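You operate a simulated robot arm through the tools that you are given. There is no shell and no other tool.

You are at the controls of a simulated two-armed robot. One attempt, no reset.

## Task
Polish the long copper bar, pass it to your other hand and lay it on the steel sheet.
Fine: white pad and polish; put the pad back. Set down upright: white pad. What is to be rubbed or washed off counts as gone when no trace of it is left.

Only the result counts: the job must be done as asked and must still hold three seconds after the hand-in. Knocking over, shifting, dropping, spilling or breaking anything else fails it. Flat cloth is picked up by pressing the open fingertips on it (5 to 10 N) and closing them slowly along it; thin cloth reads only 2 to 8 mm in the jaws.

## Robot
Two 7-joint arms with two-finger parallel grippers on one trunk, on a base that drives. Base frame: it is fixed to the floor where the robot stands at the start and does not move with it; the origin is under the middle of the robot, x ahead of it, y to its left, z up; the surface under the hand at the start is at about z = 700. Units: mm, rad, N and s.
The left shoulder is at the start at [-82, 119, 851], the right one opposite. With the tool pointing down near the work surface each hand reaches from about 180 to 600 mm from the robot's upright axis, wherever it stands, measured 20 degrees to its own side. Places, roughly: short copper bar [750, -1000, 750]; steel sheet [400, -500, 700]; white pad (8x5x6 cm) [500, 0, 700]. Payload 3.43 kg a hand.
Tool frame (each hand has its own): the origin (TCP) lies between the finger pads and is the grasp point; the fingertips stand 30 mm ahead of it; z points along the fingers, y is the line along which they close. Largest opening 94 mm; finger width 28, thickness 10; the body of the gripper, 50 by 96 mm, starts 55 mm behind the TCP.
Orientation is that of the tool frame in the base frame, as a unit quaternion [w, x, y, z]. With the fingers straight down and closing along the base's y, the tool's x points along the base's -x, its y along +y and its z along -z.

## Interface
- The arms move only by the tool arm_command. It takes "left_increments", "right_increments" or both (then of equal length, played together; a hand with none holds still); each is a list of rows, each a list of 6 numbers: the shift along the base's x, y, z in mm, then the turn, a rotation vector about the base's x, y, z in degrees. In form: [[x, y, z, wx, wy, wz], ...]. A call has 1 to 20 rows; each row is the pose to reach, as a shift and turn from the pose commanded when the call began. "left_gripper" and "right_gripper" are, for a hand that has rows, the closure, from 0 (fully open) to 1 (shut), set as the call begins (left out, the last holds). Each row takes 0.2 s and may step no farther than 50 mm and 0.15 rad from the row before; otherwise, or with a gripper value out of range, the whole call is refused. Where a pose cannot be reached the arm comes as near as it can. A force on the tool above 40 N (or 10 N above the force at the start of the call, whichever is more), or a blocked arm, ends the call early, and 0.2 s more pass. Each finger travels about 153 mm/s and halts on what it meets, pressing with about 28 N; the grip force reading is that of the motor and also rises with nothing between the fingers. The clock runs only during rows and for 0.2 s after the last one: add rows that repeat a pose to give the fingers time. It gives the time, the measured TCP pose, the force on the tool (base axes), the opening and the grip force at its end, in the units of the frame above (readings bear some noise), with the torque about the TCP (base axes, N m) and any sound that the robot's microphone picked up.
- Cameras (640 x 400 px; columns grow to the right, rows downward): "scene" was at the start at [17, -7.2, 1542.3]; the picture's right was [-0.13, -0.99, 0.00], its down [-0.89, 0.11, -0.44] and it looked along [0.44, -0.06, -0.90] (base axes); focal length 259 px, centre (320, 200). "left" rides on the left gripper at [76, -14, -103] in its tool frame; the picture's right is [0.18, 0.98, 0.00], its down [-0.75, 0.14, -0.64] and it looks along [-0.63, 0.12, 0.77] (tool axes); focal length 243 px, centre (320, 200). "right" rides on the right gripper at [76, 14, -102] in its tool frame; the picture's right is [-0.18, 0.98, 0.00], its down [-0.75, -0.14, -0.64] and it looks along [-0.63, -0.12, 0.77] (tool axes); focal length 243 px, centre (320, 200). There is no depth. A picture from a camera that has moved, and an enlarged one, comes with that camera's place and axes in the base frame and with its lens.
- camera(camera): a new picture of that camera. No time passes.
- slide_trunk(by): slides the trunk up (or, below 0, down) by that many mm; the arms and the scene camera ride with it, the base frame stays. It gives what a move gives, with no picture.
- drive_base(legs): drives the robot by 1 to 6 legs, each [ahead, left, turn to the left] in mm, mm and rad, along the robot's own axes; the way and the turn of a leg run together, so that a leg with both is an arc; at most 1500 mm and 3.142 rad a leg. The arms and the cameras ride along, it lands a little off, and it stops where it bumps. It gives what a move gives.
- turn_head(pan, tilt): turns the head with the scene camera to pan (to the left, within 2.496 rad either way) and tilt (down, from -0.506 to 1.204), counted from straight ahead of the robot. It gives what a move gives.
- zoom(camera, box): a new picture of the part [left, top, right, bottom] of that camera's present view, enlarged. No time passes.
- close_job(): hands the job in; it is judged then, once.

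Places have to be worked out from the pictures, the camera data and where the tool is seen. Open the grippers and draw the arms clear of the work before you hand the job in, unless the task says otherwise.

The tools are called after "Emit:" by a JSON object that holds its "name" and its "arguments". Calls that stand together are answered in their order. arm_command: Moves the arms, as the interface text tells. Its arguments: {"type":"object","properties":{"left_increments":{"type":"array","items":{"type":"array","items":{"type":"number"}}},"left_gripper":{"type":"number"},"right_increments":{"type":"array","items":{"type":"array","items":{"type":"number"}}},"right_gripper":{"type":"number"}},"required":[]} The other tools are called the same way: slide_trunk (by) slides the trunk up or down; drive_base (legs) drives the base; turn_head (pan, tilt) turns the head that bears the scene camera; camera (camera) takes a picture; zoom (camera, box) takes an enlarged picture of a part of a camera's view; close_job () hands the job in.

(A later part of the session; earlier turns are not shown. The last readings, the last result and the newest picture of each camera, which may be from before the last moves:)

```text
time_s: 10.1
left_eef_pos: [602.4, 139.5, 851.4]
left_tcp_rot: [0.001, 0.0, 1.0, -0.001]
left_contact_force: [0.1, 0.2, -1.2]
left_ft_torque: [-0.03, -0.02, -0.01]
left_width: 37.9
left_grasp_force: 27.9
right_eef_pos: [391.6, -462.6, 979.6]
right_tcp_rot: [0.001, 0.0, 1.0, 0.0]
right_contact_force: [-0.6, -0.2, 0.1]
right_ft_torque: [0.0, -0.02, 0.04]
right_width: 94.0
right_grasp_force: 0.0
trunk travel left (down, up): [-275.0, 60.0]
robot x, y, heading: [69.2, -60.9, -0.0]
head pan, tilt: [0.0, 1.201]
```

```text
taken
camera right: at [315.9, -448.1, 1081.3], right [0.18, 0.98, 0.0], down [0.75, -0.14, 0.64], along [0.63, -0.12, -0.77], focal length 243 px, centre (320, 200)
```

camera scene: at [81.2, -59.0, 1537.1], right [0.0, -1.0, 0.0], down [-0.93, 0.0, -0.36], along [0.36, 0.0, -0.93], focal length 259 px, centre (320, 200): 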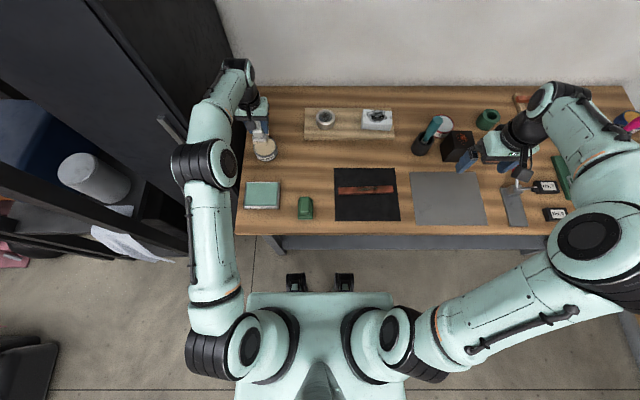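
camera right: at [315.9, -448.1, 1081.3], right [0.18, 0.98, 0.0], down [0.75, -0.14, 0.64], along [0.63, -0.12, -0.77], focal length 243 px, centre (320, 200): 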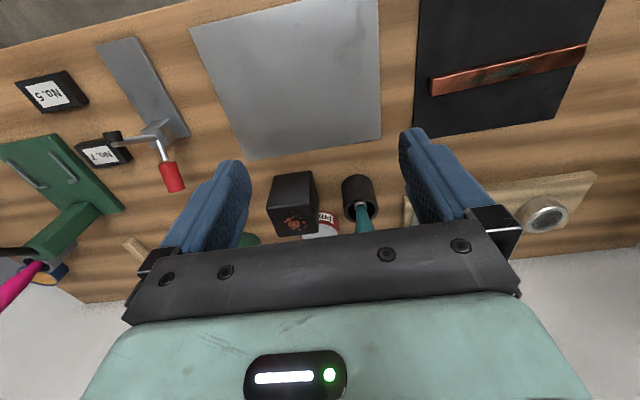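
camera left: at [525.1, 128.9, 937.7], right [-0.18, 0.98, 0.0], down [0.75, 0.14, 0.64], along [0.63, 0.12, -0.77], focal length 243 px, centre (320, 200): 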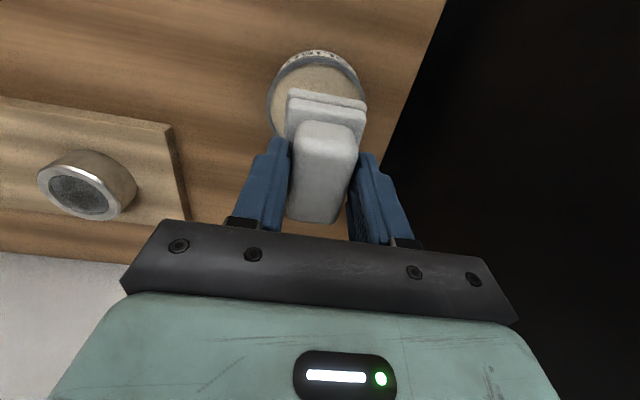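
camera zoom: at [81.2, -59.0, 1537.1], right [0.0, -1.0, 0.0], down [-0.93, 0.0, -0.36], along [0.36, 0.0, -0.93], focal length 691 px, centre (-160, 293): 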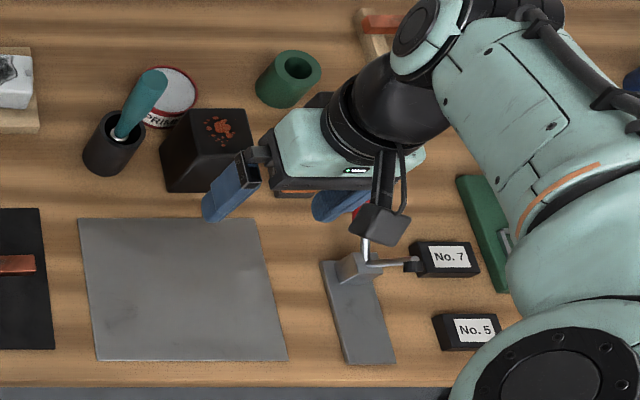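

The bar runs from y≈-122 to -312 at x≈433–441, with tarnish y≈-180…-290. I carry the pad over to above the bar's middle.

Emit:
{"name": "arm_command", "arguments": {"left_increments": [[-16, -36, 0, 0, 0, 0], [-33, -72, 0, 0, 0, 0], [-50, -108, 0, 0, 0, 0], [-67, -144, 0, 0, 0, 0], [-84, -180, 0, 0, 0, 0], [-101, -216, 0, 0, 0, 0], [-118, -252, 0, 0, 0, 0], [-135, -288, 0, 0, 0, 0], [-151, -323, 0, 0, 0, 0], [-166.5, -356.5, 0, 0, 0, 0], [-166.5, -356.5, -30, 0, 0, 0], [-166.5, -356.5, -55, 0, 0, 0], [-166.5, -356.5, -55, 0, 0, 0]]}}

Emit:
{"name": "camera", "arguments": {"camera": "scene"}}

Emit:
{"name": "camera", "arguments": {"camera": "left"}}

Emit:
{"name": "camera", "arguments": {"camera": "right"}}

```text
time_s: 12.9
left_eef_pos: [435.3, -217.3, 793.8]
left_tcp_rot: [0.001, 0.0, 1.0, -0.001]
left_contact_force: [-0.1, -0.5, -1.5]
left_ft_torque: [0.03, -0.04, 0.0]
left_width: 37.7
left_grasp_force: 28.0
right_eef_pos: [390.8, -462.7, 979.1]
right_tcp_rot: [0.0, 0.0, 1.0, 0.0]
right_contact_force: [-0.5, 0.2, 0.4]
right_ft_torque: [0.01, -0.02, 0.0]
right_width: 93.9
right_grasp_force: 0.0
trunk travel left (down, up): [-275.0, 60.0]
robot x, y, heading: [71.8, -57.1, -0.001]
head pan, tilt: [0.0, 1.201]
```

```text
taken
camera scene: at [81.0, -58.8, 1537.2], right [0.0, -1.0, 0.0], down [-0.93, 0.0, -0.36], along [0.36, 0.0, -0.93], focal length 259 px, centre (320, 200)
```

scene: 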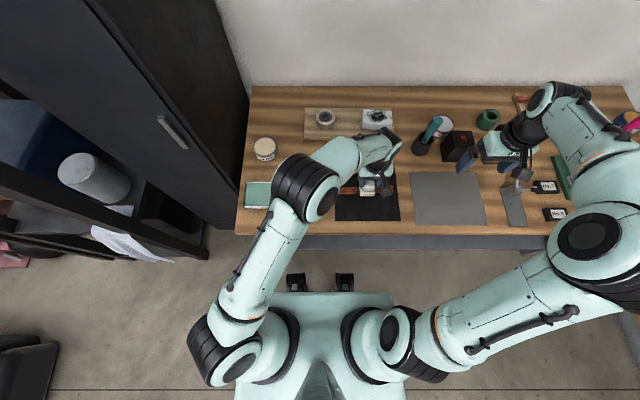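

```text
taken
camera left: at [359.8, -231.3, 896.2], right [-0.18, 0.98, 0.0], down [0.75, 0.14, 0.64], along [0.63, 0.12, -0.77], focal length 243 px, centre (320, 200)
```

left: 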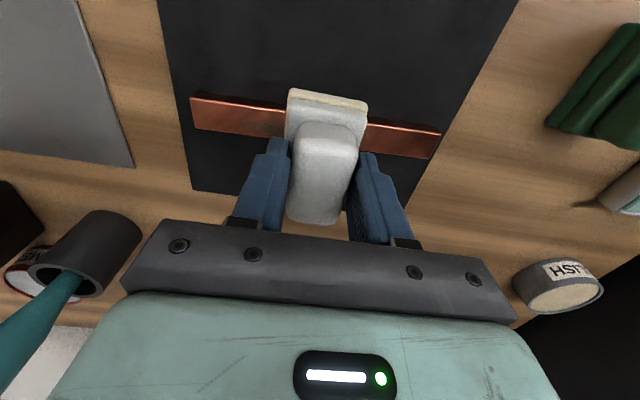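

```text
taken
camera right: at [315.6, -447.7, 1081.4], right [0.18, 0.98, 0.0], down [0.75, -0.14, 0.64], along [0.63, -0.12, -0.77], focal length 243 px, centre (320, 200)
```

right: 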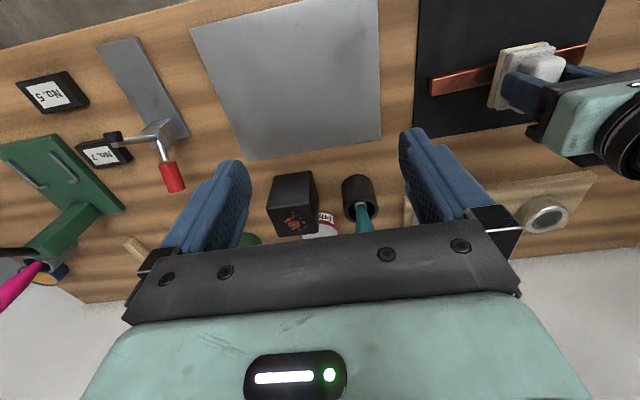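

The pad is centred over the bar, about 17 mm above. I lower it to just short of contact, then feel for the surface.

Emit:
{"name": "arm_command", "arguments": {"left_increments": [[0, 0, -6, 0, 0, 0], [0, 0, -12, 0, 0, 0], [0, 0, -14, 0, 0, 0]]}}

```text
time_s: 13.7
left_eef_pos: [435.5, -216.8, 782.0]
left_tcp_rot: [0.001, -0.001, 1.0, -0.001]
left_contact_force: [0.4, -0.7, -0.3]
left_ft_torque: [0.04, 0.0, 0.04]
left_width: 37.7
left_grasp_force: 28.0
right_eef_pos: [391.3, -463.2, 978.4]
right_tcp_rot: [0.0, 0.001, 1.0, 0.0]
right_contact_force: [0.3, 0.2, 0.4]
right_ft_torque: [-0.01, 0.01, -0.03]
right_width: 93.8
right_grasp_force: 0.1
trunk travel left (down, up): [-275.0, 60.0]
robot x, y, heading: [68.2, -60.2, -0.001]
head pan, tilt: [0.0, 1.201]
```

No contact yet. I go down 2 mm more at a time.

Emit:
{"name": "arm_command", "arguments": {"left_increments": [[0, 0, -1, 0, 0, 0], [0, 0, -2, 0, 0, 0]]}}

```text
time_s: 14.3
left_eef_pos: [433.5, -216.8, 778.5]
left_tcp_rot: [0.0, 0.0, 1.0, -0.002]
left_contact_force: [0.4, -0.3, -1.2]
left_ft_torque: [-0.02, -0.01, 0.03]
left_width: 37.8
left_grasp_force: 27.4
right_eef_pos: [391.5, -462.6, 979.1]
right_tcp_rot: [0.0, 0.0, 1.0, 0.0]
right_contact_force: [0.0, -0.1, -0.9]
right_ft_torque: [-0.04, 0.0, 0.01]
right_width: 94.1
right_grasp_force: 0.0
trunk travel left (down, up): [-275.0, 60.0]
robot x, y, heading: [70.0, -57.2, 0.004]
head pan, tilt: [0.0, 1.201]
```

Still free; another 2 mm down.

Emit:
{"name": "arm_command", "arguments": {"left_increments": [[0, 0, -1, 0, 0, 0], [0, 0, -2, 0, 0, 0]]}}

```text
time_s: 14.9
left_eef_pos: [434.6, -217.5, 777.6]
left_tcp_rot: [0.001, -0.001, 1.0, -0.002]
left_contact_force: [-2.2, 1.4, 6.4]
left_ft_torque: [0.13, -0.01, 0.05]
left_width: 37.9
left_grasp_force: 28.0
right_eef_pos: [391.3, -462.7, 978.6]
right_tcp_rot: [0.0, -0.001, 1.0, 0.001]
right_contact_force: [0.2, -0.1, -0.3]
right_ft_torque: [-0.03, 0.03, -0.01]
right_width: 93.9
right_grasp_force: 0.0
trunk travel left (down, up): [-275.0, 60.0]
robot x, y, heading: [69.6, -61.9, 0.003]
head pan, tilt: [0.0, 1.201]
```

Contact at 6.4 N. I make a short test stroke along the bar to see whether the bar stays put and the tarnish comes off.

Emit:
{"name": "arm_command", "arguments": {"left_increments": [[0, 10, -0.5, 0, 0, 0], [0, 20, -0.5, 0, 0, 0], [0, 10, -0.5, 0, 0, 0], [0, 0, -0.5, 0, 0, 0], [0, -10, -0.5, 0, 0, 0], [0, -20, -0.5, 0, 0, 0], [0, -10, -0.5, 0, 0, 0], [0, 0, -0.5, 0, 0, 0]]}}

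Emit:
{"name": "camera", "arguments": {"camera": "left"}}

Emit:
{"name": "zoom", "arguments": {"camera": "right", "box": [410, 0, 620, 140]}}

Emit:
{"name": "zoom", "arguments": {"camera": "scene", "box": [328, 160, 408, 225]}}

```text
time_s: 16.7
left_eef_pos: [434.1, -218.5, 778.1]
left_tcp_rot: [0.0, 0.001, 1.0, -0.003]
left_contact_force: [-2.6, -6.3, 16.3]
left_ft_torque: [-0.23, -0.16, -0.06]
left_width: 37.5
left_grasp_force: 28.1
right_eef_pos: [391.1, -463.9, 979.6]
right_tcp_rot: [0.002, 0.0, 1.0, -0.001]
right_contact_force: [-0.3, 0.1, -1.0]
right_ft_torque: [-0.01, -0.02, 0.02]
right_width: 94.2
right_grasp_force: 0.0
trunk travel left (down, up): [-275.0, 60.0]
robot x, y, heading: [65.6, -59.5, 0.001]
head pan, tilt: [0.0, 1.201]
```

```text
taken
camera left: at [357.5, -232.9, 879.9], right [-0.18, 0.98, -0.01], down [0.75, 0.14, 0.64], along [0.63, 0.11, -0.77], focal length 243 px, centre (320, 200)
```

left: 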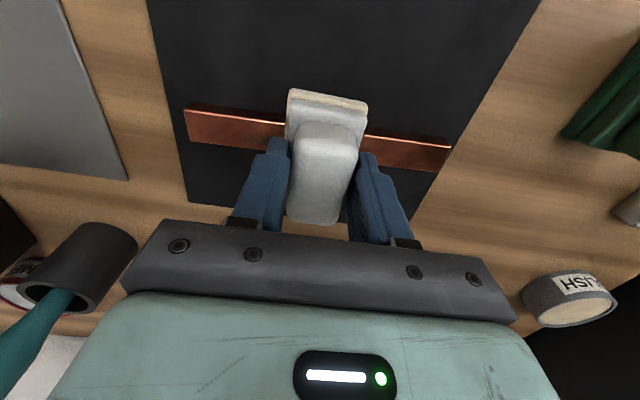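

```text
2.86 times, centred on (515, 70) of right
camera zoom: at [314.7, -447.9, 1081.6], right [0.18, 0.98, 0.0], down [0.75, -0.14, 0.64], along [0.63, -0.12, -0.77], focal length 693 px, centre (-237, 571)
```

zoom: 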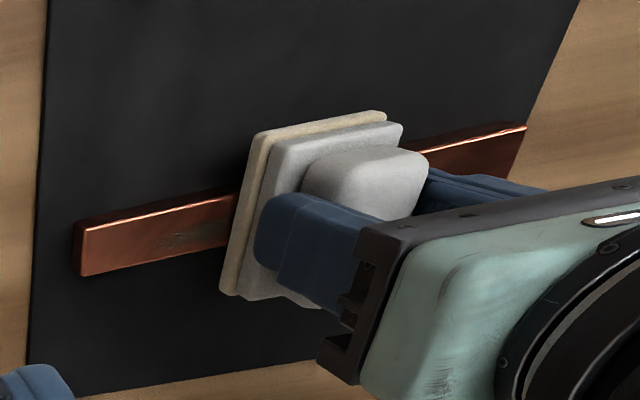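

```text
6.15 times, centred on (368, 192) of scene
camera zoom: at [79.8, -59.0, 1537.2], right [0.0, -1.0, 0.0], down [-0.93, 0.0, -0.36], along [0.36, 0.0, -0.93], focal length 1594 px, centre (25, 246)
```

zoom: 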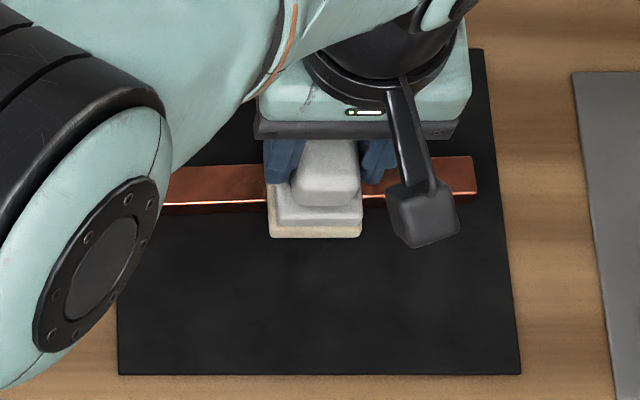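

The bar stayed put and the strokes work at about 16 N. I now run long strokes covering almost the whole bar.

Emit:
{"name": "arm_command", "arguments": {"left_increments": [[0, -15, 0, 0, 0, 0], [0, -30, 0, 0, 0, 0], [0, -45, 0, 0, 0, 0], [0, -60, 0, 0, 0, 0], [0, -70, 0, 0, 0, 0], [0, -55, 0, 0, 0, 0], [0, -40, 0, 0, 0, 0], [0, -25, 0, 0, 0, 0], [0, -10, 0, 0, 0, 0], [0, 5, 0, 0, 0, 0], [0, 20, 0, 0, 0, 0], [0, 35, 0, 0, 0, 0], [0, 50, 0, 0, 0, 0], [0, 65, 0, 0, 0, 0], [0, 72, 0, 0, 0, 0], [0, 58, 0, 0, 0, 0], [0, 43, 0, 0, 0, 0], [0, 28, 0, 0, 0, 0], [0, 13, 0, 0, 0, 0], [0, 0, 0, 0, 0, 0]]}}

Emit:
{"name": "zoom", "arguments": {"camera": "right", "box": [410, 0, 620, 140]}}

Emit:
{"name": "zoom", "arguments": {"camera": "left", "box": [160, 70, 480, 180]}}

```text
time_s: 20.9
left_eef_pos: [434.2, -215.0, 776.9]
left_tcp_rot: [0.001, 0.0, 1.0, 0.0]
left_contact_force: [0.0, 4.0, 12.9]
left_ft_torque: [0.12, -0.19, 0.02]
left_width: 37.8
left_grasp_force: 27.9
right_eef_pos: [391.4, -462.3, 978.6]
right_tcp_rot: [0.0, 0.0, 1.0, 0.0]
right_contact_force: [0.1, 0.2, -0.5]
right_ft_torque: [0.01, -0.03, 0.02]
right_width: 94.0
right_grasp_force: 0.1
trunk travel left (down, up): [-275.0, 60.0]
robot x, y, heading: [64.5, -58.6, -0.003]
head pan, tilt: [0.0, 1.201]
```

```text
2.86 times, centred on (515, 70) of right
camera zoom: at [315.0, -447.3, 1081.7], right [0.18, 0.98, 0.0], down [0.75, -0.14, 0.64], along [0.63, -0.12, -0.77], focal length 693 px, centre (-237, 571)
```

zoom: 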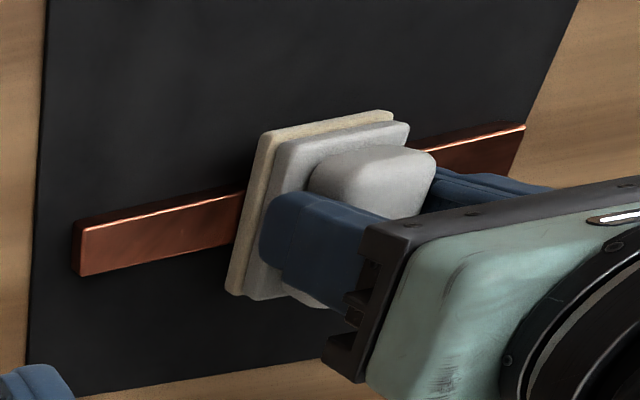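

```text
2.00 times, centred on (320, 125) of left
camera zoom: at [358.1, -230.1, 878.8], right [-0.18, 0.98, 0.0], down [0.75, 0.14, 0.64], along [0.63, 0.12, -0.77], focal length 485 px, centre (320, 350)
```

zoom: 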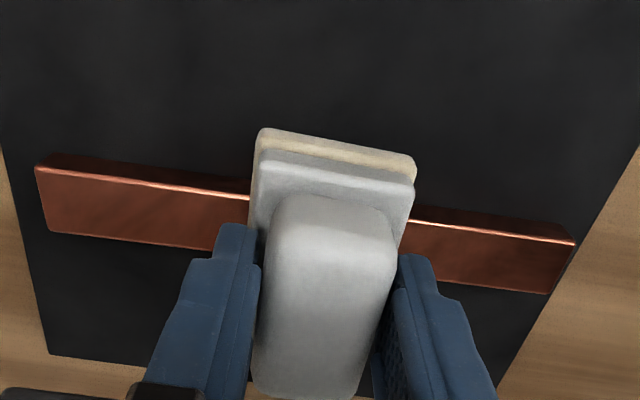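

The tarnish on the visible right part is gone. I do another full set of strokes to be thorough.

Emit:
{"name": "arm_command", "arguments": {"left_increments": [[0, -15, 0, 0, 0, 0], [0, -30, 0, 0, 0, 0], [0, -45, 0, 0, 0, 0], [0, -60, 0, 0, 0, 0], [0, -70, 0, 0, 0, 0], [0, -55, 0, 0, 0, 0], [0, -40, 0, 0, 0, 0], [0, -25, 0, 0, 0, 0], [0, -10, 0, 0, 0, 0], [0, 5, 0, 0, 0, 0], [0, 20, 0, 0, 0, 0], [0, 35, 0, 0, 0, 0], [0, 50, 0, 0, 0, 0], [0, 65, 0, 0, 0, 0], [0, 72, 0, 0, 0, 0], [0, 58, 0, 0, 0, 0], [0, 43, 0, 0, 0, 0], [0, 28, 0, 0, 0, 0], [0, 13, 0, 0, 0, 0], [0, 0, 0, 0, 0, 0]]}}

Emit:
{"name": "arm_command", "arguments": {"left_increments": [[0, 0, 10, 0, 0, 0], [0, 0, 35, 0, 0, 0], [0, 0, 75, 0, 0, 0], [0, 40, 75, 0, 0, 0], [0, 80, 75, 0, 0, 0], [0, 120, 75, 0, 0, 0], [0, 160, 75, 0, 0, 0]]}}

Emit:
{"name": "zoom", "arguments": {"camera": "right", "box": [410, 0, 620, 140]}}

Emit:
{"name": "zoom", "arguments": {"camera": "scene", "box": [328, 160, 408, 225]}}

Emit:
{"name": "camera", "arguments": {"camera": "left"}}

```text
time_s: 25.1
left_eef_pos: [434.5, -215.4, 777.5]
left_tcp_rot: [0.001, 0.001, 1.0, -0.001]
left_contact_force: [0.9, 1.2, 4.5]
left_ft_torque: [0.06, -0.12, 0.03]
left_width: 37.6
left_grasp_force: 28.3
right_eef_pos: [391.5, -462.8, 978.7]
right_tcp_rot: [-0.001, 0.0, 1.0, 0.0]
right_contact_force: [0.0, -0.1, 0.7]
right_ft_torque: [0.01, 0.02, 0.0]
right_width: 94.0
right_grasp_force: 0.0
trunk travel left (down, up): [-275.0, 60.0]
robot x, y, heading: [73.5, -58.9, 0.002]
head pan, tilt: [0.0, 1.201]
```

```text
time_s: 26.7
left_eef_pos: [436.4, -54.4, 850.3]
left_tcp_rot: [0.001, 0.001, 1.0, 0.0]
left_contact_force: [-0.5, 0.2, -2.2]
left_ft_torque: [-0.03, 0.01, 0.01]
left_width: 37.7
left_grasp_force: 28.3
right_eef_pos: [392.3, -462.3, 979.5]
right_tcp_rot: [-0.001, 0.0, 1.0, 0.0]
right_contact_force: [1.1, 0.5, -0.3]
right_ft_torque: [-0.01, -0.01, 0.0]
right_width: 94.0
right_grasp_force: 0.0
trunk travel left (down, up): [-275.0, 60.0]
robot x, y, heading: [73.1, -60.4, -0.004]
head pan, tilt: [0.0, 1.201]
```

```text
2.86 times, centred on (515, 70) of right
camera zoom: at [315.6, -447.1, 1081.6], right [0.18, 0.98, 0.0], down [0.75, -0.14, 0.64], along [0.63, -0.12, -0.77], focal length 693 px, centre (-237, 571)
```

zoom: 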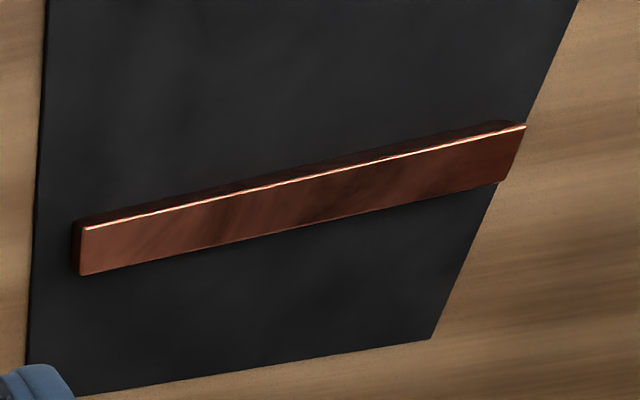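

```text
6.15 times, centred on (368, 192) of scene
camera zoom: at [81.0, -58.0, 1537.1], right [0.0, -1.0, 0.0], down [-0.93, 0.0, -0.36], along [0.36, 0.0, -0.93], focal length 1594 px, centre (25, 246)
```

zoom: 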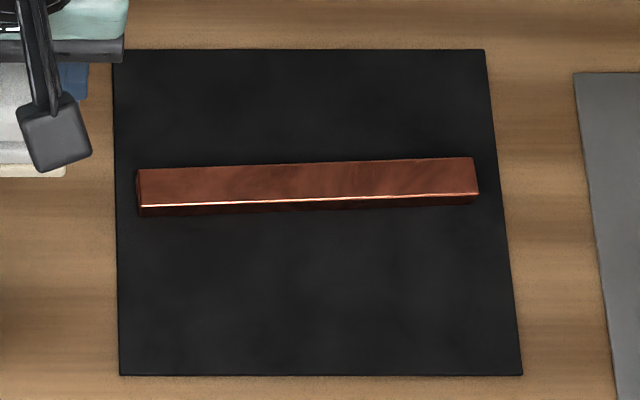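

```text
taken
camera left: at [361.4, -69.3, 953.5], right [-0.18, 0.98, 0.0], down [0.75, 0.14, 0.64], along [0.63, 0.12, -0.77], focal length 243 px, centre (320, 200)
```

left: 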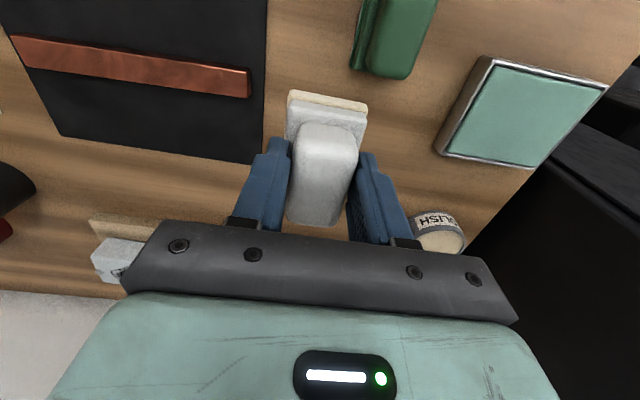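

The top face looks bright and clean. I enlarge for traces and also check the bar's near side.

Emit:
{"name": "zoom", "arguments": {"camera": "scene", "box": [333, 176, 373, 201]}}

Emit:
{"name": "zoom", "arguments": {"camera": "scene", "box": [363, 176, 403, 201]}}

Emit:
{"name": "zoom", "arguments": {"camera": "left", "box": [0, 20, 140, 110]}}

Emit:
{"name": "zoom", "arguments": {"camera": "left", "box": [120, 20, 260, 110]}}

Emit:
{"name": "zoom", "arguments": {"camera": "right", "box": [425, 30, 525, 100]}}

Emit:
{"name": "zoom", "arguments": {"camera": "right", "box": [500, 30, 600, 100]}}

```text
16.00 times, centred on (353, 188) of scene
camera zoom: at [81.0, -58.0, 1537.1], right [0.0, -1.0, 0.0], down [-0.93, 0.0, -0.36], along [0.36, 0.0, -0.93], focal length 4143 px, centre (-208, 384)
```

zoom: 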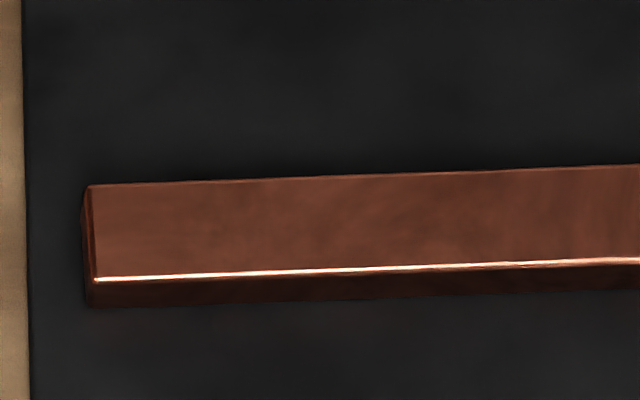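

```text
16.00 times, centred on (383, 188) of scene
camera zoom: at [81.0, -58.0, 1537.1], right [0.0, -1.0, 0.0], down [-0.93, 0.0, -0.36], along [0.36, 0.0, -0.93], focal length 4143 px, centre (-688, 384)
```

zoom: 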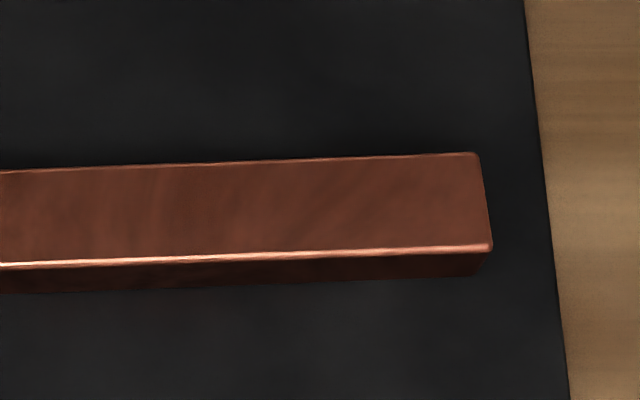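

```text
4.44 times, centred on (70, 65) of left
camera zoom: at [361.4, -69.3, 953.5], right [-0.18, 0.98, 0.0], down [0.75, 0.14, 0.64], along [0.63, 0.12, -0.77], focal length 1078 px, centre (1431, 800)
```

zoom: 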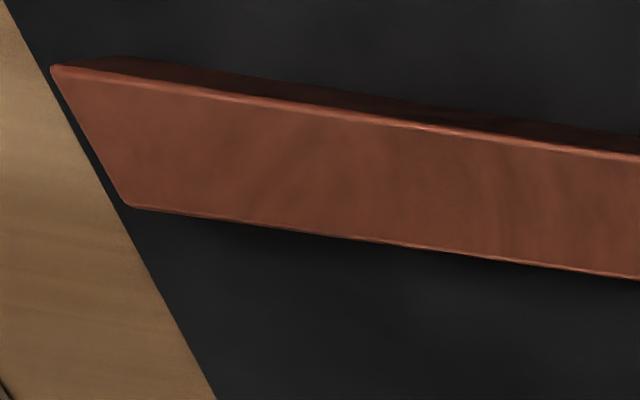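

```text
4.44 times, centred on (190, 65) of left
camera zoom: at [361.4, -69.3, 953.5], right [-0.18, 0.98, 0.0], down [0.75, 0.14, 0.64], along [0.63, 0.12, -0.77], focal length 1078 px, centre (898, 800)
```

zoom: 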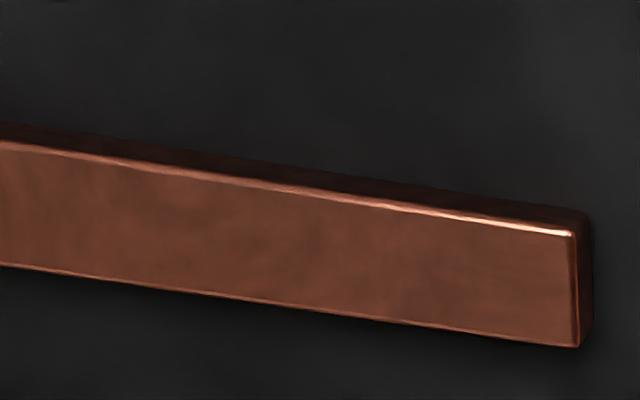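

```text
5.71 times, centred on (475, 65) of right
camera zoom: at [315.6, -447.1, 1081.6], right [0.18, 0.98, 0.0], down [0.75, -0.14, 0.64], along [0.63, -0.12, -0.77], focal length 1386 px, centre (-566, 971)
```

zoom: 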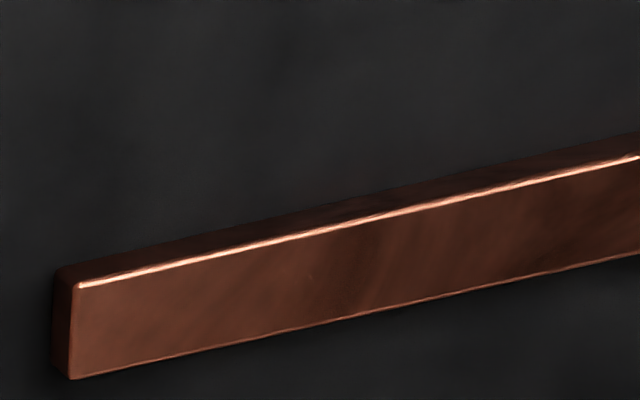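

```text
5.71 times, centred on (550, 65) of right
camera zoom: at [315.6, -447.1, 1081.6], right [0.18, 0.98, 0.0], down [0.75, -0.14, 0.64], along [0.63, -0.12, -0.77], focal length 1386 px, centre (-994, 971)
```

zoom: 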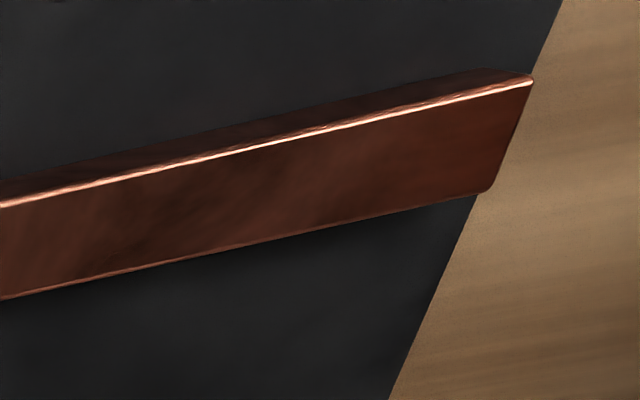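

I see a possible faint speck about a third along from the right end; I enlarge that spot as far as possible.

Emit:
{"name": "zoom", "arguments": {"camera": "right", "box": [455, 66, 493, 90]}}

Emit:
{"name": "zoom", "arguments": {"camera": "right", "box": [425, 70, 463, 94]}}

Emit:
{"name": "zoom", "arguments": {"camera": "right", "box": [485, 56, 523, 80]}}

Emit:
{"name": "zoom", "arguments": {"camera": "scene", "box": [360, 180, 380, 192]}}

Emit:
{"name": "zoom", "arguments": {"camera": "scene", "box": [345, 180, 365, 192]}}

Emit:
{"name": "zoom", "arguments": {"camera": "scene", "box": [376, 180, 396, 192]}}

```text
16.00 times, centred on (474, 78) of right
camera zoom: at [315.6, -447.1, 1081.6], right [0.18, 0.98, 0.0], down [0.75, -0.14, 0.64], along [0.63, -0.12, -0.77], focal length 3882 px, centre (-2144, 2152)
```

zoom: 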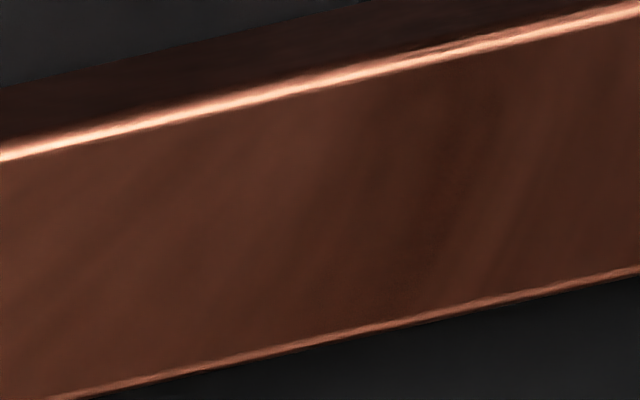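

```text
16.00 times, centred on (444, 82) of right
camera zoom: at [315.6, -447.1, 1081.6], right [0.18, 0.98, 0.0], down [0.75, -0.14, 0.64], along [0.63, -0.12, -0.77], focal length 3882 px, centre (-1664, 2088)
```

zoom: 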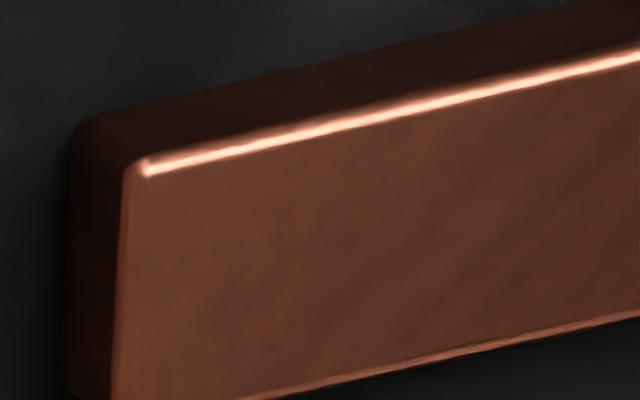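

```text
16.00 times, centred on (504, 68) of right
camera zoom: at [315.6, -447.1, 1081.6], right [0.18, 0.98, 0.0], down [0.75, -0.14, 0.64], along [0.63, -0.12, -0.77], focal length 3882 px, centre (-2624, 2312)
```

zoom: 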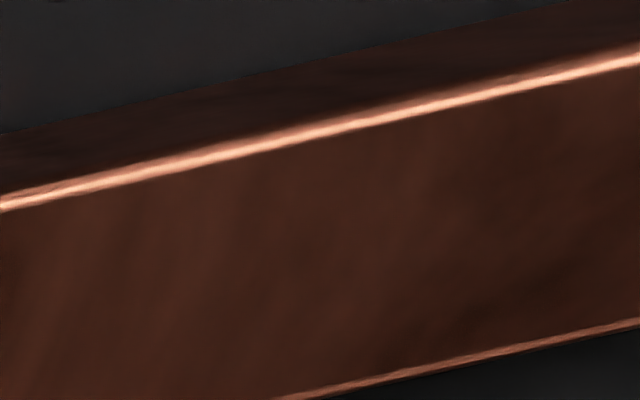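

```text
16.00 times, centred on (370, 186) of scene
camera zoom: at [81.0, -58.0, 1537.1], right [0.0, -1.0, 0.0], down [-0.93, 0.0, -0.36], along [0.36, 0.0, -0.93], focal length 4143 px, centre (-480, 424)
```

zoom: 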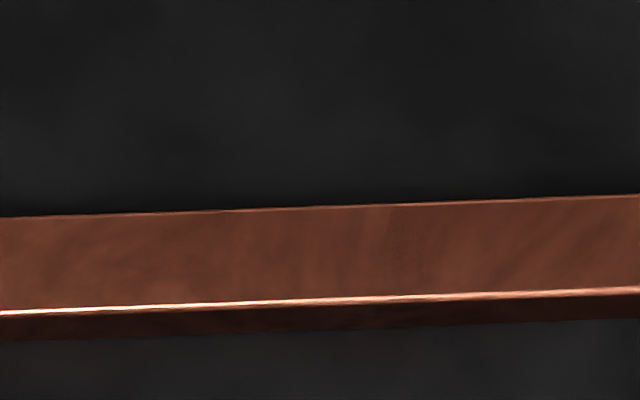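

```text
16.00 times, centred on (355, 186) of scene
camera zoom: at [81.0, -58.0, 1537.1], right [0.0, -1.0, 0.0], down [-0.93, 0.0, -0.36], along [0.36, 0.0, -0.93], focal length 4143 px, centre (-240, 424)
```

zoom: 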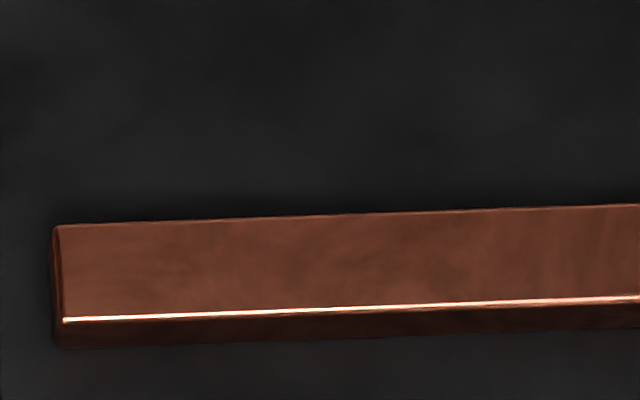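

```text
16.00 times, centred on (386, 186) of scene
camera zoom: at [81.0, -58.0, 1537.1], right [0.0, -1.0, 0.0], down [-0.93, 0.0, -0.36], along [0.36, 0.0, -0.93], focal length 4143 px, centre (-736, 424)
```

zoom: 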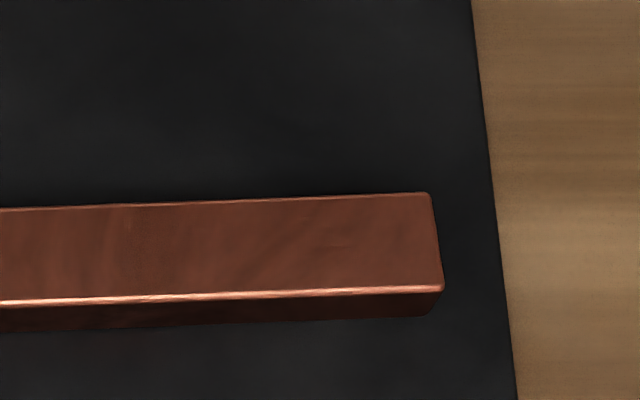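

The top is visibly clean, but since no trace may remain I add one more set of strokes with slightly firmer pressure before putting the pad away.

Emit:
{"name": "arm_command", "arguments": {"left_increments": [[0, -40, 0, 0, 0, 0], [0, -80, 0, 0, 0, 0], [0, -120, 0, 0, 0, 0], [0, -160, 0, 0, 0, 0], [0, -160, -40, 0, 0, 0], [0, -160, -65, 0, 0, 0], [0, -160, -72, 0, 0, 0], [0, -160, -75, 0, 0, 0]]}}

Emit:
{"name": "arm_command", "arguments": {"left_increments": [[0, -15, -0.7, 0, 0, 0], [0, -30, -0.7, 0, 0, 0], [0, -45, -0.7, 0, 0, 0], [0, -60, -0.7, 0, 0, 0], [0, -72, -0.7, 0, 0, 0], [0, -55, -0.7, 0, 0, 0], [0, -40, -0.7, 0, 0, 0], [0, -25, -0.7, 0, 0, 0], [0, -10, -0.7, 0, 0, 0], [0, 5, -0.7, 0, 0, 0], [0, 20, -0.7, 0, 0, 0], [0, 35, -0.7, 0, 0, 0], [0, 50, -0.7, 0, 0, 0], [0, 65, -0.7, 0, 0, 0], [0, 74, -0.7, 0, 0, 0], [0, 58, -0.7, 0, 0, 0], [0, 43, -0.7, 0, 0, 0], [0, 28, -0.7, 0, 0, 0], [0, 13, -0.7, 0, 0, 0], [0, 0, -0.7, 0, 0, 0]]}}

Emit:
{"name": "arm_command", "arguments": {"left_increments": [[0, -15, 0, 0, 0, 0], [0, -30, 0, 0, 0, 0], [0, -45, 0, 0, 0, 0], [0, -60, 0, 0, 0, 0], [0, -72, 0, 0, 0, 0], [0, -55, 0, 0, 0, 0], [0, -40, 0, 0, 0, 0], [0, -25, 0, 0, 0, 0], [0, -10, 0, 0, 0, 0], [0, 5, 0, 0, 0, 0], [0, 20, 0, 0, 0, 0], [0, 35, 0, 0, 0, 0], [0, 50, 0, 0, 0, 0], [0, 65, 0, 0, 0, 0], [0, 74, 0, 0, 0, 0], [0, 58, 0, 0, 0, 0], [0, 43, 0, 0, 0, 0], [0, 28, 0, 0, 0, 0], [0, 13, 0, 0, 0, 0], [0, 0, 0, 0, 0, 0]]}}

```text
time_s: 28.5
left_eef_pos: [435.9, -215.9, 776.8]
left_tcp_rot: [0.001, 0.0, 1.0, -0.001]
left_contact_force: [0.5, 0.0, -0.2]
left_ft_torque: [-0.01, -0.07, -0.01]
left_width: 37.9
left_grasp_force: 28.2
right_eef_pos: [391.3, -463.0, 979.3]
right_tcp_rot: [0.0, 0.0, 1.0, -0.001]
right_contact_force: [0.2, 0.0, 0.4]
right_ft_torque: [-0.02, -0.03, 0.03]
right_width: 93.9
right_grasp_force: 0.1
trunk travel left (down, up): [-275.0, 60.0]
robot x, y, heading: [67.7, -61.5, -0.005]
head pan, tilt: [0.0, 1.201]
```

```text
time_s: 32.7
left_eef_pos: [433.1, -216.6, 775.7]
left_tcp_rot: [0.0, 0.001, 1.0, -0.002]
left_contact_force: [-0.1, 1.7, 5.6]
left_ft_torque: [0.11, -0.05, 0.04]
left_width: 37.6
left_grasp_force: 27.4
right_eef_pos: [390.9, -463.8, 978.3]
right_tcp_rot: [0.001, 0.0, 1.0, 0.0]
right_contact_force: [-0.3, -0.1, 0.2]
right_ft_torque: [0.0, -0.02, -0.03]
right_width: 94.0
right_grasp_force: 0.0
trunk travel left (down, up): [-275.0, 60.0]
robot x, y, heading: [70.2, -63.6, 0.002]
head pan, tilt: [0.0, 1.201]
```

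```text
time_s: 36.9
left_eef_pos: [433.8, -219.9, 775.9]
left_tcp_rot: [0.001, 0.0, 1.0, -0.001]
left_contact_force: [0.4, 0.4, 2.2]
left_ft_torque: [0.17, -0.08, 0.0]
left_width: 37.7
left_grasp_force: 28.0
right_eef_pos: [391.6, -463.1, 978.1]
right_tcp_rot: [-0.001, 0.0, 1.0, -0.001]
right_contact_force: [0.6, -0.3, 0.7]
right_ft_torque: [-0.04, 0.03, -0.01]
right_width: 93.9
right_grasp_force: 0.1
trunk travel left (down, up): [-275.0, 60.0]
robot x, y, heading: [69.0, -60.9, -0.006]
head pan, tilt: [0.0, 1.201]
```

Pressure has dropped to a couple of newtons (the pad has crept slightly up in the grip). I lift, move aside and inspect the bar again.

Emit:
{"name": "arm_command", "arguments": {"left_increments": [[0, 0, 10, 0, 0, 0], [0, 0, 35, 0, 0, 0], [0, 0, 75, 0, 0, 0], [0, 40, 75, 0, 0, 0], [0, 80, 75, 0, 0, 0], [0, 120, 75, 0, 0, 0], [0, 160, 75, 0, 0, 0]]}}

Emit:
{"name": "zoom", "arguments": {"camera": "right", "box": [455, 66, 493, 90]}}

Emit:
{"name": "zoom", "arguments": {"camera": "right", "box": [425, 0, 605, 110]}}

Emit:
{"name": "camera", "arguments": {"camera": "left"}}

Emit:
{"name": "zoom", "arguments": {"camera": "scene", "box": [328, 160, 408, 225]}}

```text
time_s: 38.5
left_eef_pos: [433.7, -55.4, 849.9]
left_tcp_rot: [0.001, 0.001, 1.0, -0.001]
left_contact_force: [-0.3, -0.6, -1.5]
left_ft_torque: [0.01, 0.04, 0.01]
left_width: 37.7
left_grasp_force: 27.6
right_eef_pos: [391.3, -462.8, 979.8]
right_tcp_rot: [0.0, 0.0, 1.0, 0.001]
right_contact_force: [-0.6, 0.5, 0.3]
right_ft_torque: [0.03, 0.01, -0.04]
right_width: 93.8
right_grasp_force: 0.0
trunk travel left (down, up): [-275.0, 60.0]
robot x, y, heading: [71.1, -59.3, 0.002]
head pan, tilt: [0.0, 1.201]
```

```text
16.00 times, centred on (474, 78) of right
camera zoom: at [315.6, -447.1, 1081.7], right [0.18, 0.98, 0.0], down [0.75, -0.14, 0.64], along [0.63, -0.12, -0.77], focal length 3882 px, centre (-2144, 2152)
```

zoom: 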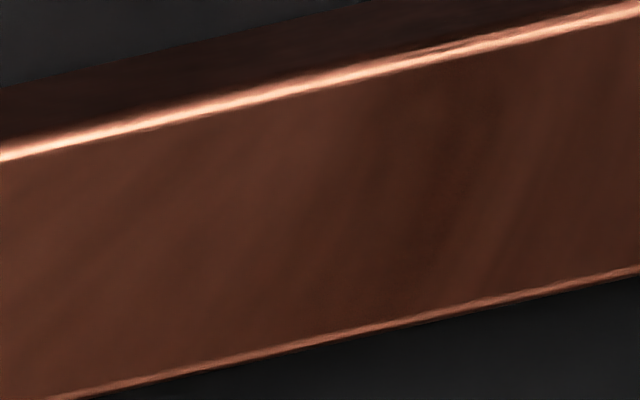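

```text
3.56 times, centred on (515, 55) of right
camera zoom: at [315.6, -447.1, 1081.7], right [0.18, 0.98, 0.0], down [0.75, -0.14, 0.64], along [0.63, -0.12, -0.77], focal length 863 px, centre (-373, 716)
```

zoom: 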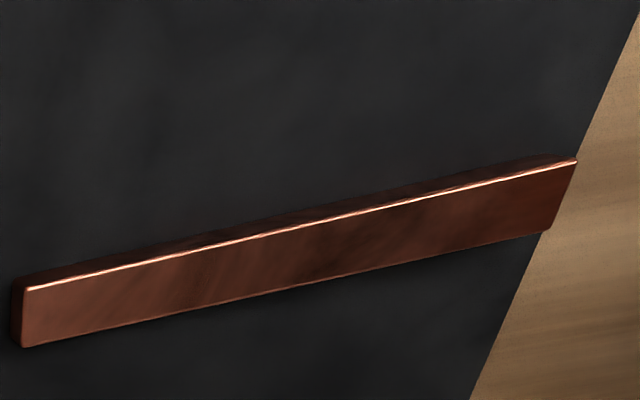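

```text
taken
camera left: at [357.7, -69.2, 953.5], right [-0.18, 0.98, 0.0], down [0.75, 0.14, 0.64], along [0.63, 0.12, -0.77], focal length 243 px, centre (320, 200)
```

left: 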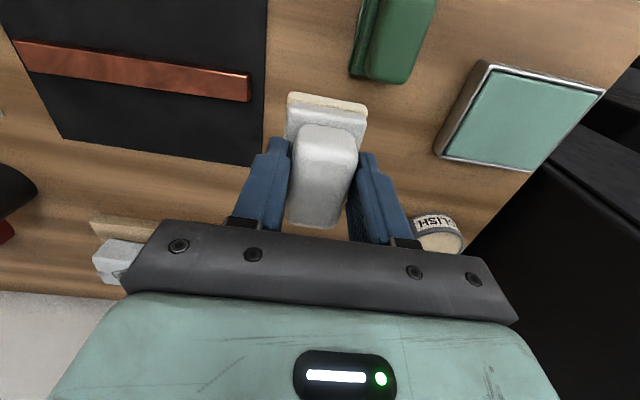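

```text
6.15 times, centred on (368, 192) of scene
camera zoom: at [81.0, -58.0, 1537.1], right [0.0, -1.0, 0.0], down [-0.93, 0.0, -0.36], along [0.36, 0.0, -0.93], focal length 1594 px, centre (25, 246)
```

zoom: 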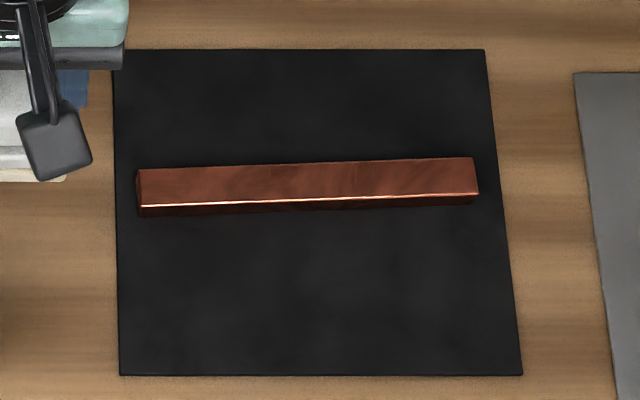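

The bar is clean and bright now. I carry the pad back above its original spot [538.5,-10].

Emit:
{"name": "arm_command", "arguments": {"left_increments": [[26, 11, 0, 0, 0, 0], [52, 23, 0, 0, 0, 0], [78, 34, 0, 0, 0, 0], [102.3, 45.7, 0, 0, 0, 0], [102.3, 45.7, -35, 0, 0, 0], [102.3, 45.7, -70, 0, 0, 0], [102.3, 45.7, -82, 0, 0, 0], [102.3, 45.7, -82, 0, 0, 0]]}}

Emit:
{"name": "camera", "arguments": {"camera": "left"}}

Emit:
{"name": "zoom", "arguments": {"camera": "scene", "box": [280, 140, 330, 180]}}

Emit:
{"name": "zoom", "arguments": {"camera": "right", "box": [560, 0, 640, 80]}}

```text
time_s: 40.3
left_eef_pos: [537.4, -10.9, 769.7]
left_tcp_rot: [0.002, 0.0, 1.0, -0.001]
left_contact_force: [-0.7, 0.1, -1.4]
left_ft_torque: [-0.01, -0.01, -0.04]
left_width: 37.7
left_grasp_force: 27.7
right_eef_pos: [390.3, -462.9, 977.7]
right_tcp_rot: [0.001, 0.0, 1.0, 0.001]
right_contact_force: [0.7, 0.1, 0.7]
right_ft_torque: [0.01, -0.01, 0.01]
right_width: 94.0
right_grasp_force: 0.0
trunk travel left (down, up): [-275.0, 60.0]
robot x, y, heading: [68.7, -57.8, -0.001]
head pan, tilt: [0.0, 1.201]
```

```text
taken
camera left: at [461.9, -25.2, 871.2], right [-0.18, 0.98, 0.0], down [0.75, 0.14, 0.64], along [0.63, 0.12, -0.77], focal length 243 px, centre (320, 200)
```

left: 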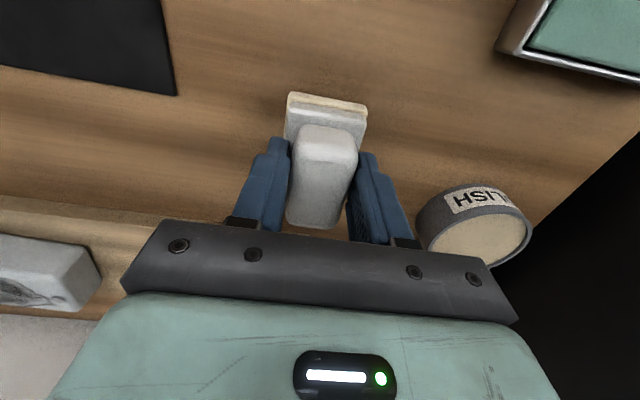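

```text
10.00 times, centred on (305, 160) of scene
camera zoom: at [81.1, -58.9, 1537.2], right [0.0, -1.0, 0.0], down [-0.93, 0.0, -0.36], along [0.36, 0.0, -0.93], focal length 2590 px, centre (470, 600)
```

zoom: 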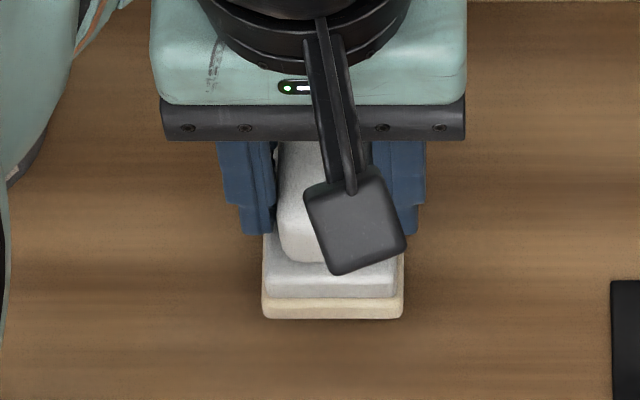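

```text
5.00 times, centred on (600, 40) of right
camera zoom: at [315.7, -447.8, 1081.4], right [0.18, 0.98, 0.0], down [0.75, -0.14, 0.64], along [0.63, -0.12, -0.77], focal length 1213 px, centre (-1080, 1000)
```

zoom: 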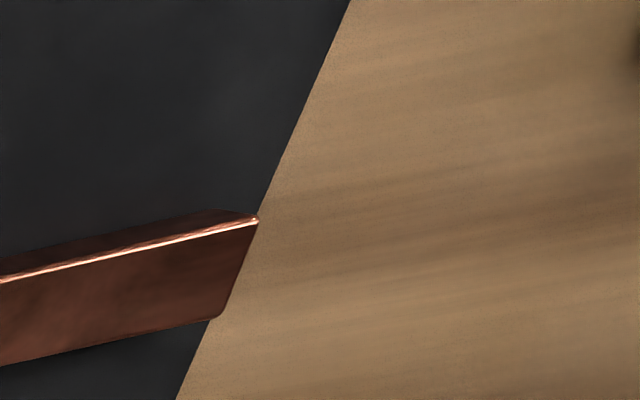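

The pad is right above its place but about 3 mm too far ahead. I correct x by -3 and lower to just before contact.

Emit:
{"name": "arm_command", "arguments": {"left_increments": [[-3, 0.3, -3, 0, 0, 0], [-3, 0.3, -7, 0, 0, 0], [-3, 0.3, -9, 0, 0, 0], [-3, 0.3, -9, 0, 0, 0]]}}

Emit:
{"name": "zoom", "arguments": {"camera": "scene", "box": [280, 140, 330, 180]}}

```text
time_s: 41.3
left_eef_pos: [535.0, -10.1, 759.2]
left_tcp_rot: [0.001, 0.001, 1.0, -0.001]
left_contact_force: [0.6, -0.6, -0.8]
left_ft_torque: [0.01, 0.0, -0.01]
left_width: 38.1
left_grasp_force: 28.4
right_eef_pos: [390.3, -462.8, 978.9]
right_tcp_rot: [0.0, 0.0, 1.0, 0.0]
right_contact_force: [0.1, -0.3, -0.1]
right_ft_torque: [0.01, -0.01, 0.03]
right_width: 93.9
right_grasp_force: 0.0
trunk travel left (down, up): [-275.0, 60.0]
robot x, y, heading: [68.5, -59.7, -0.002]
head pan, tilt: [0.0, 1.201]
```

```text
10.00 times, centred on (305, 160) of scene
camera zoom: at [81.0, -58.9, 1537.1], right [0.0, -1.0, 0.0], down [-0.93, 0.0, -0.36], along [0.36, 0.0, -0.93], focal length 2590 px, centre (470, 600)
```

zoom: 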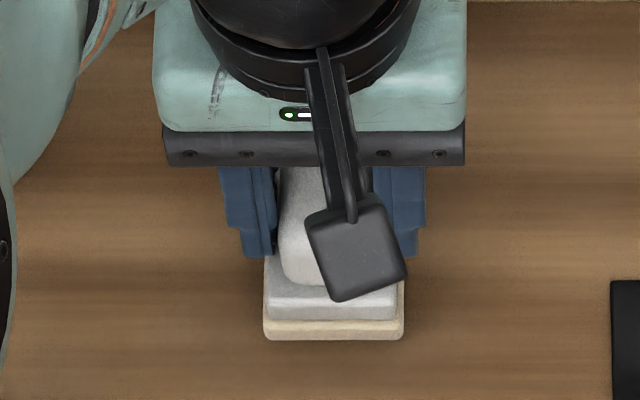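

Aligned to within about 1 mm of the original outline. I lower in 1–1.5 mm steps until contact.

Emit:
{"name": "arm_command", "arguments": {"left_increments": [[0.5, 0, -1.5, 0, 0, 0], [0.5, 0, -2.5, 0, 0, 0]]}}

```text
time_s: 41.9
left_eef_pos: [535.2, -10.6, 757.6]
left_tcp_rot: [0.001, 0.0, 1.0, 0.0]
left_contact_force: [-0.4, 0.6, -1.0]
left_ft_torque: [-0.03, 0.0, 0.02]
left_width: 38.0
left_grasp_force: 27.7
right_eef_pos: [391.5, -463.0, 978.3]
right_tcp_rot: [0.0, 0.0, 1.0, 0.0]
right_contact_force: [0.6, 0.2, -1.1]
right_ft_torque: [-0.01, 0.0, -0.04]
right_width: 94.2
right_grasp_force: 0.0
trunk travel left (down, up): [-275.0, 60.0]
robot x, y, heading: [68.7, -60.3, 0.002]
head pan, tilt: [0.0, 1.201]
```

No contact yet; another 1.5 mm.

Emit:
{"name": "arm_command", "arguments": {"left_increments": [[0, 0, -1, 0, 0, 0], [0, 0, -1.5, 0, 0, 0]]}}

```text
time_s: 42.5
left_eef_pos: [535.3, -10.5, 756.5]
left_tcp_rot: [0.0, 0.0, 1.0, -0.001]
left_contact_force: [0.2, -0.5, -0.3]
left_ft_torque: [-0.02, 0.03, 0.03]
left_width: 37.8
left_grasp_force: 27.6
right_eef_pos: [391.9, -463.4, 978.2]
right_tcp_rot: [0.0, 0.0, 1.0, 0.0]
right_contact_force: [0.3, -0.8, -0.4]
right_ft_torque: [0.0, -0.02, 0.03]
right_width: 93.9
right_grasp_force: 0.1
trunk travel left (down, up): [-275.0, 60.0]
robot x, y, heading: [68.3, -57.1, -0.001]
head pan, tilt: [0.0, 1.201]
```

Force is still near zero; I go down another 1.5 mm.

Emit:
{"name": "arm_command", "arguments": {"left_increments": [[0, 0, -0.8, 0, 0, 0], [0, 0, -1.5, 0, 0, 0]]}}

```text
time_s: 43.1
left_eef_pos: [534.4, -12.2, 756.2]
left_tcp_rot: [0.002, 0.0, 1.0, -0.001]
left_contact_force: [-0.2, -0.6, 7.4]
left_ft_torque: [0.16, 0.17, 0.02]
left_width: 38.0
left_grasp_force: 27.8
right_eef_pos: [392.5, -462.6, 978.6]
right_tcp_rot: [0.0, 0.0, 1.0, 0.0]
right_contact_force: [0.5, 0.4, 0.8]
right_ft_torque: [-0.02, 0.02, 0.01]
right_width: 94.0
right_grasp_force: 0.1
trunk travel left (down, up): [-275.0, 60.0]
robot x, y, heading: [69.6, -59.4, 0.003]
head pan, tilt: [0.0, 1.201]
```

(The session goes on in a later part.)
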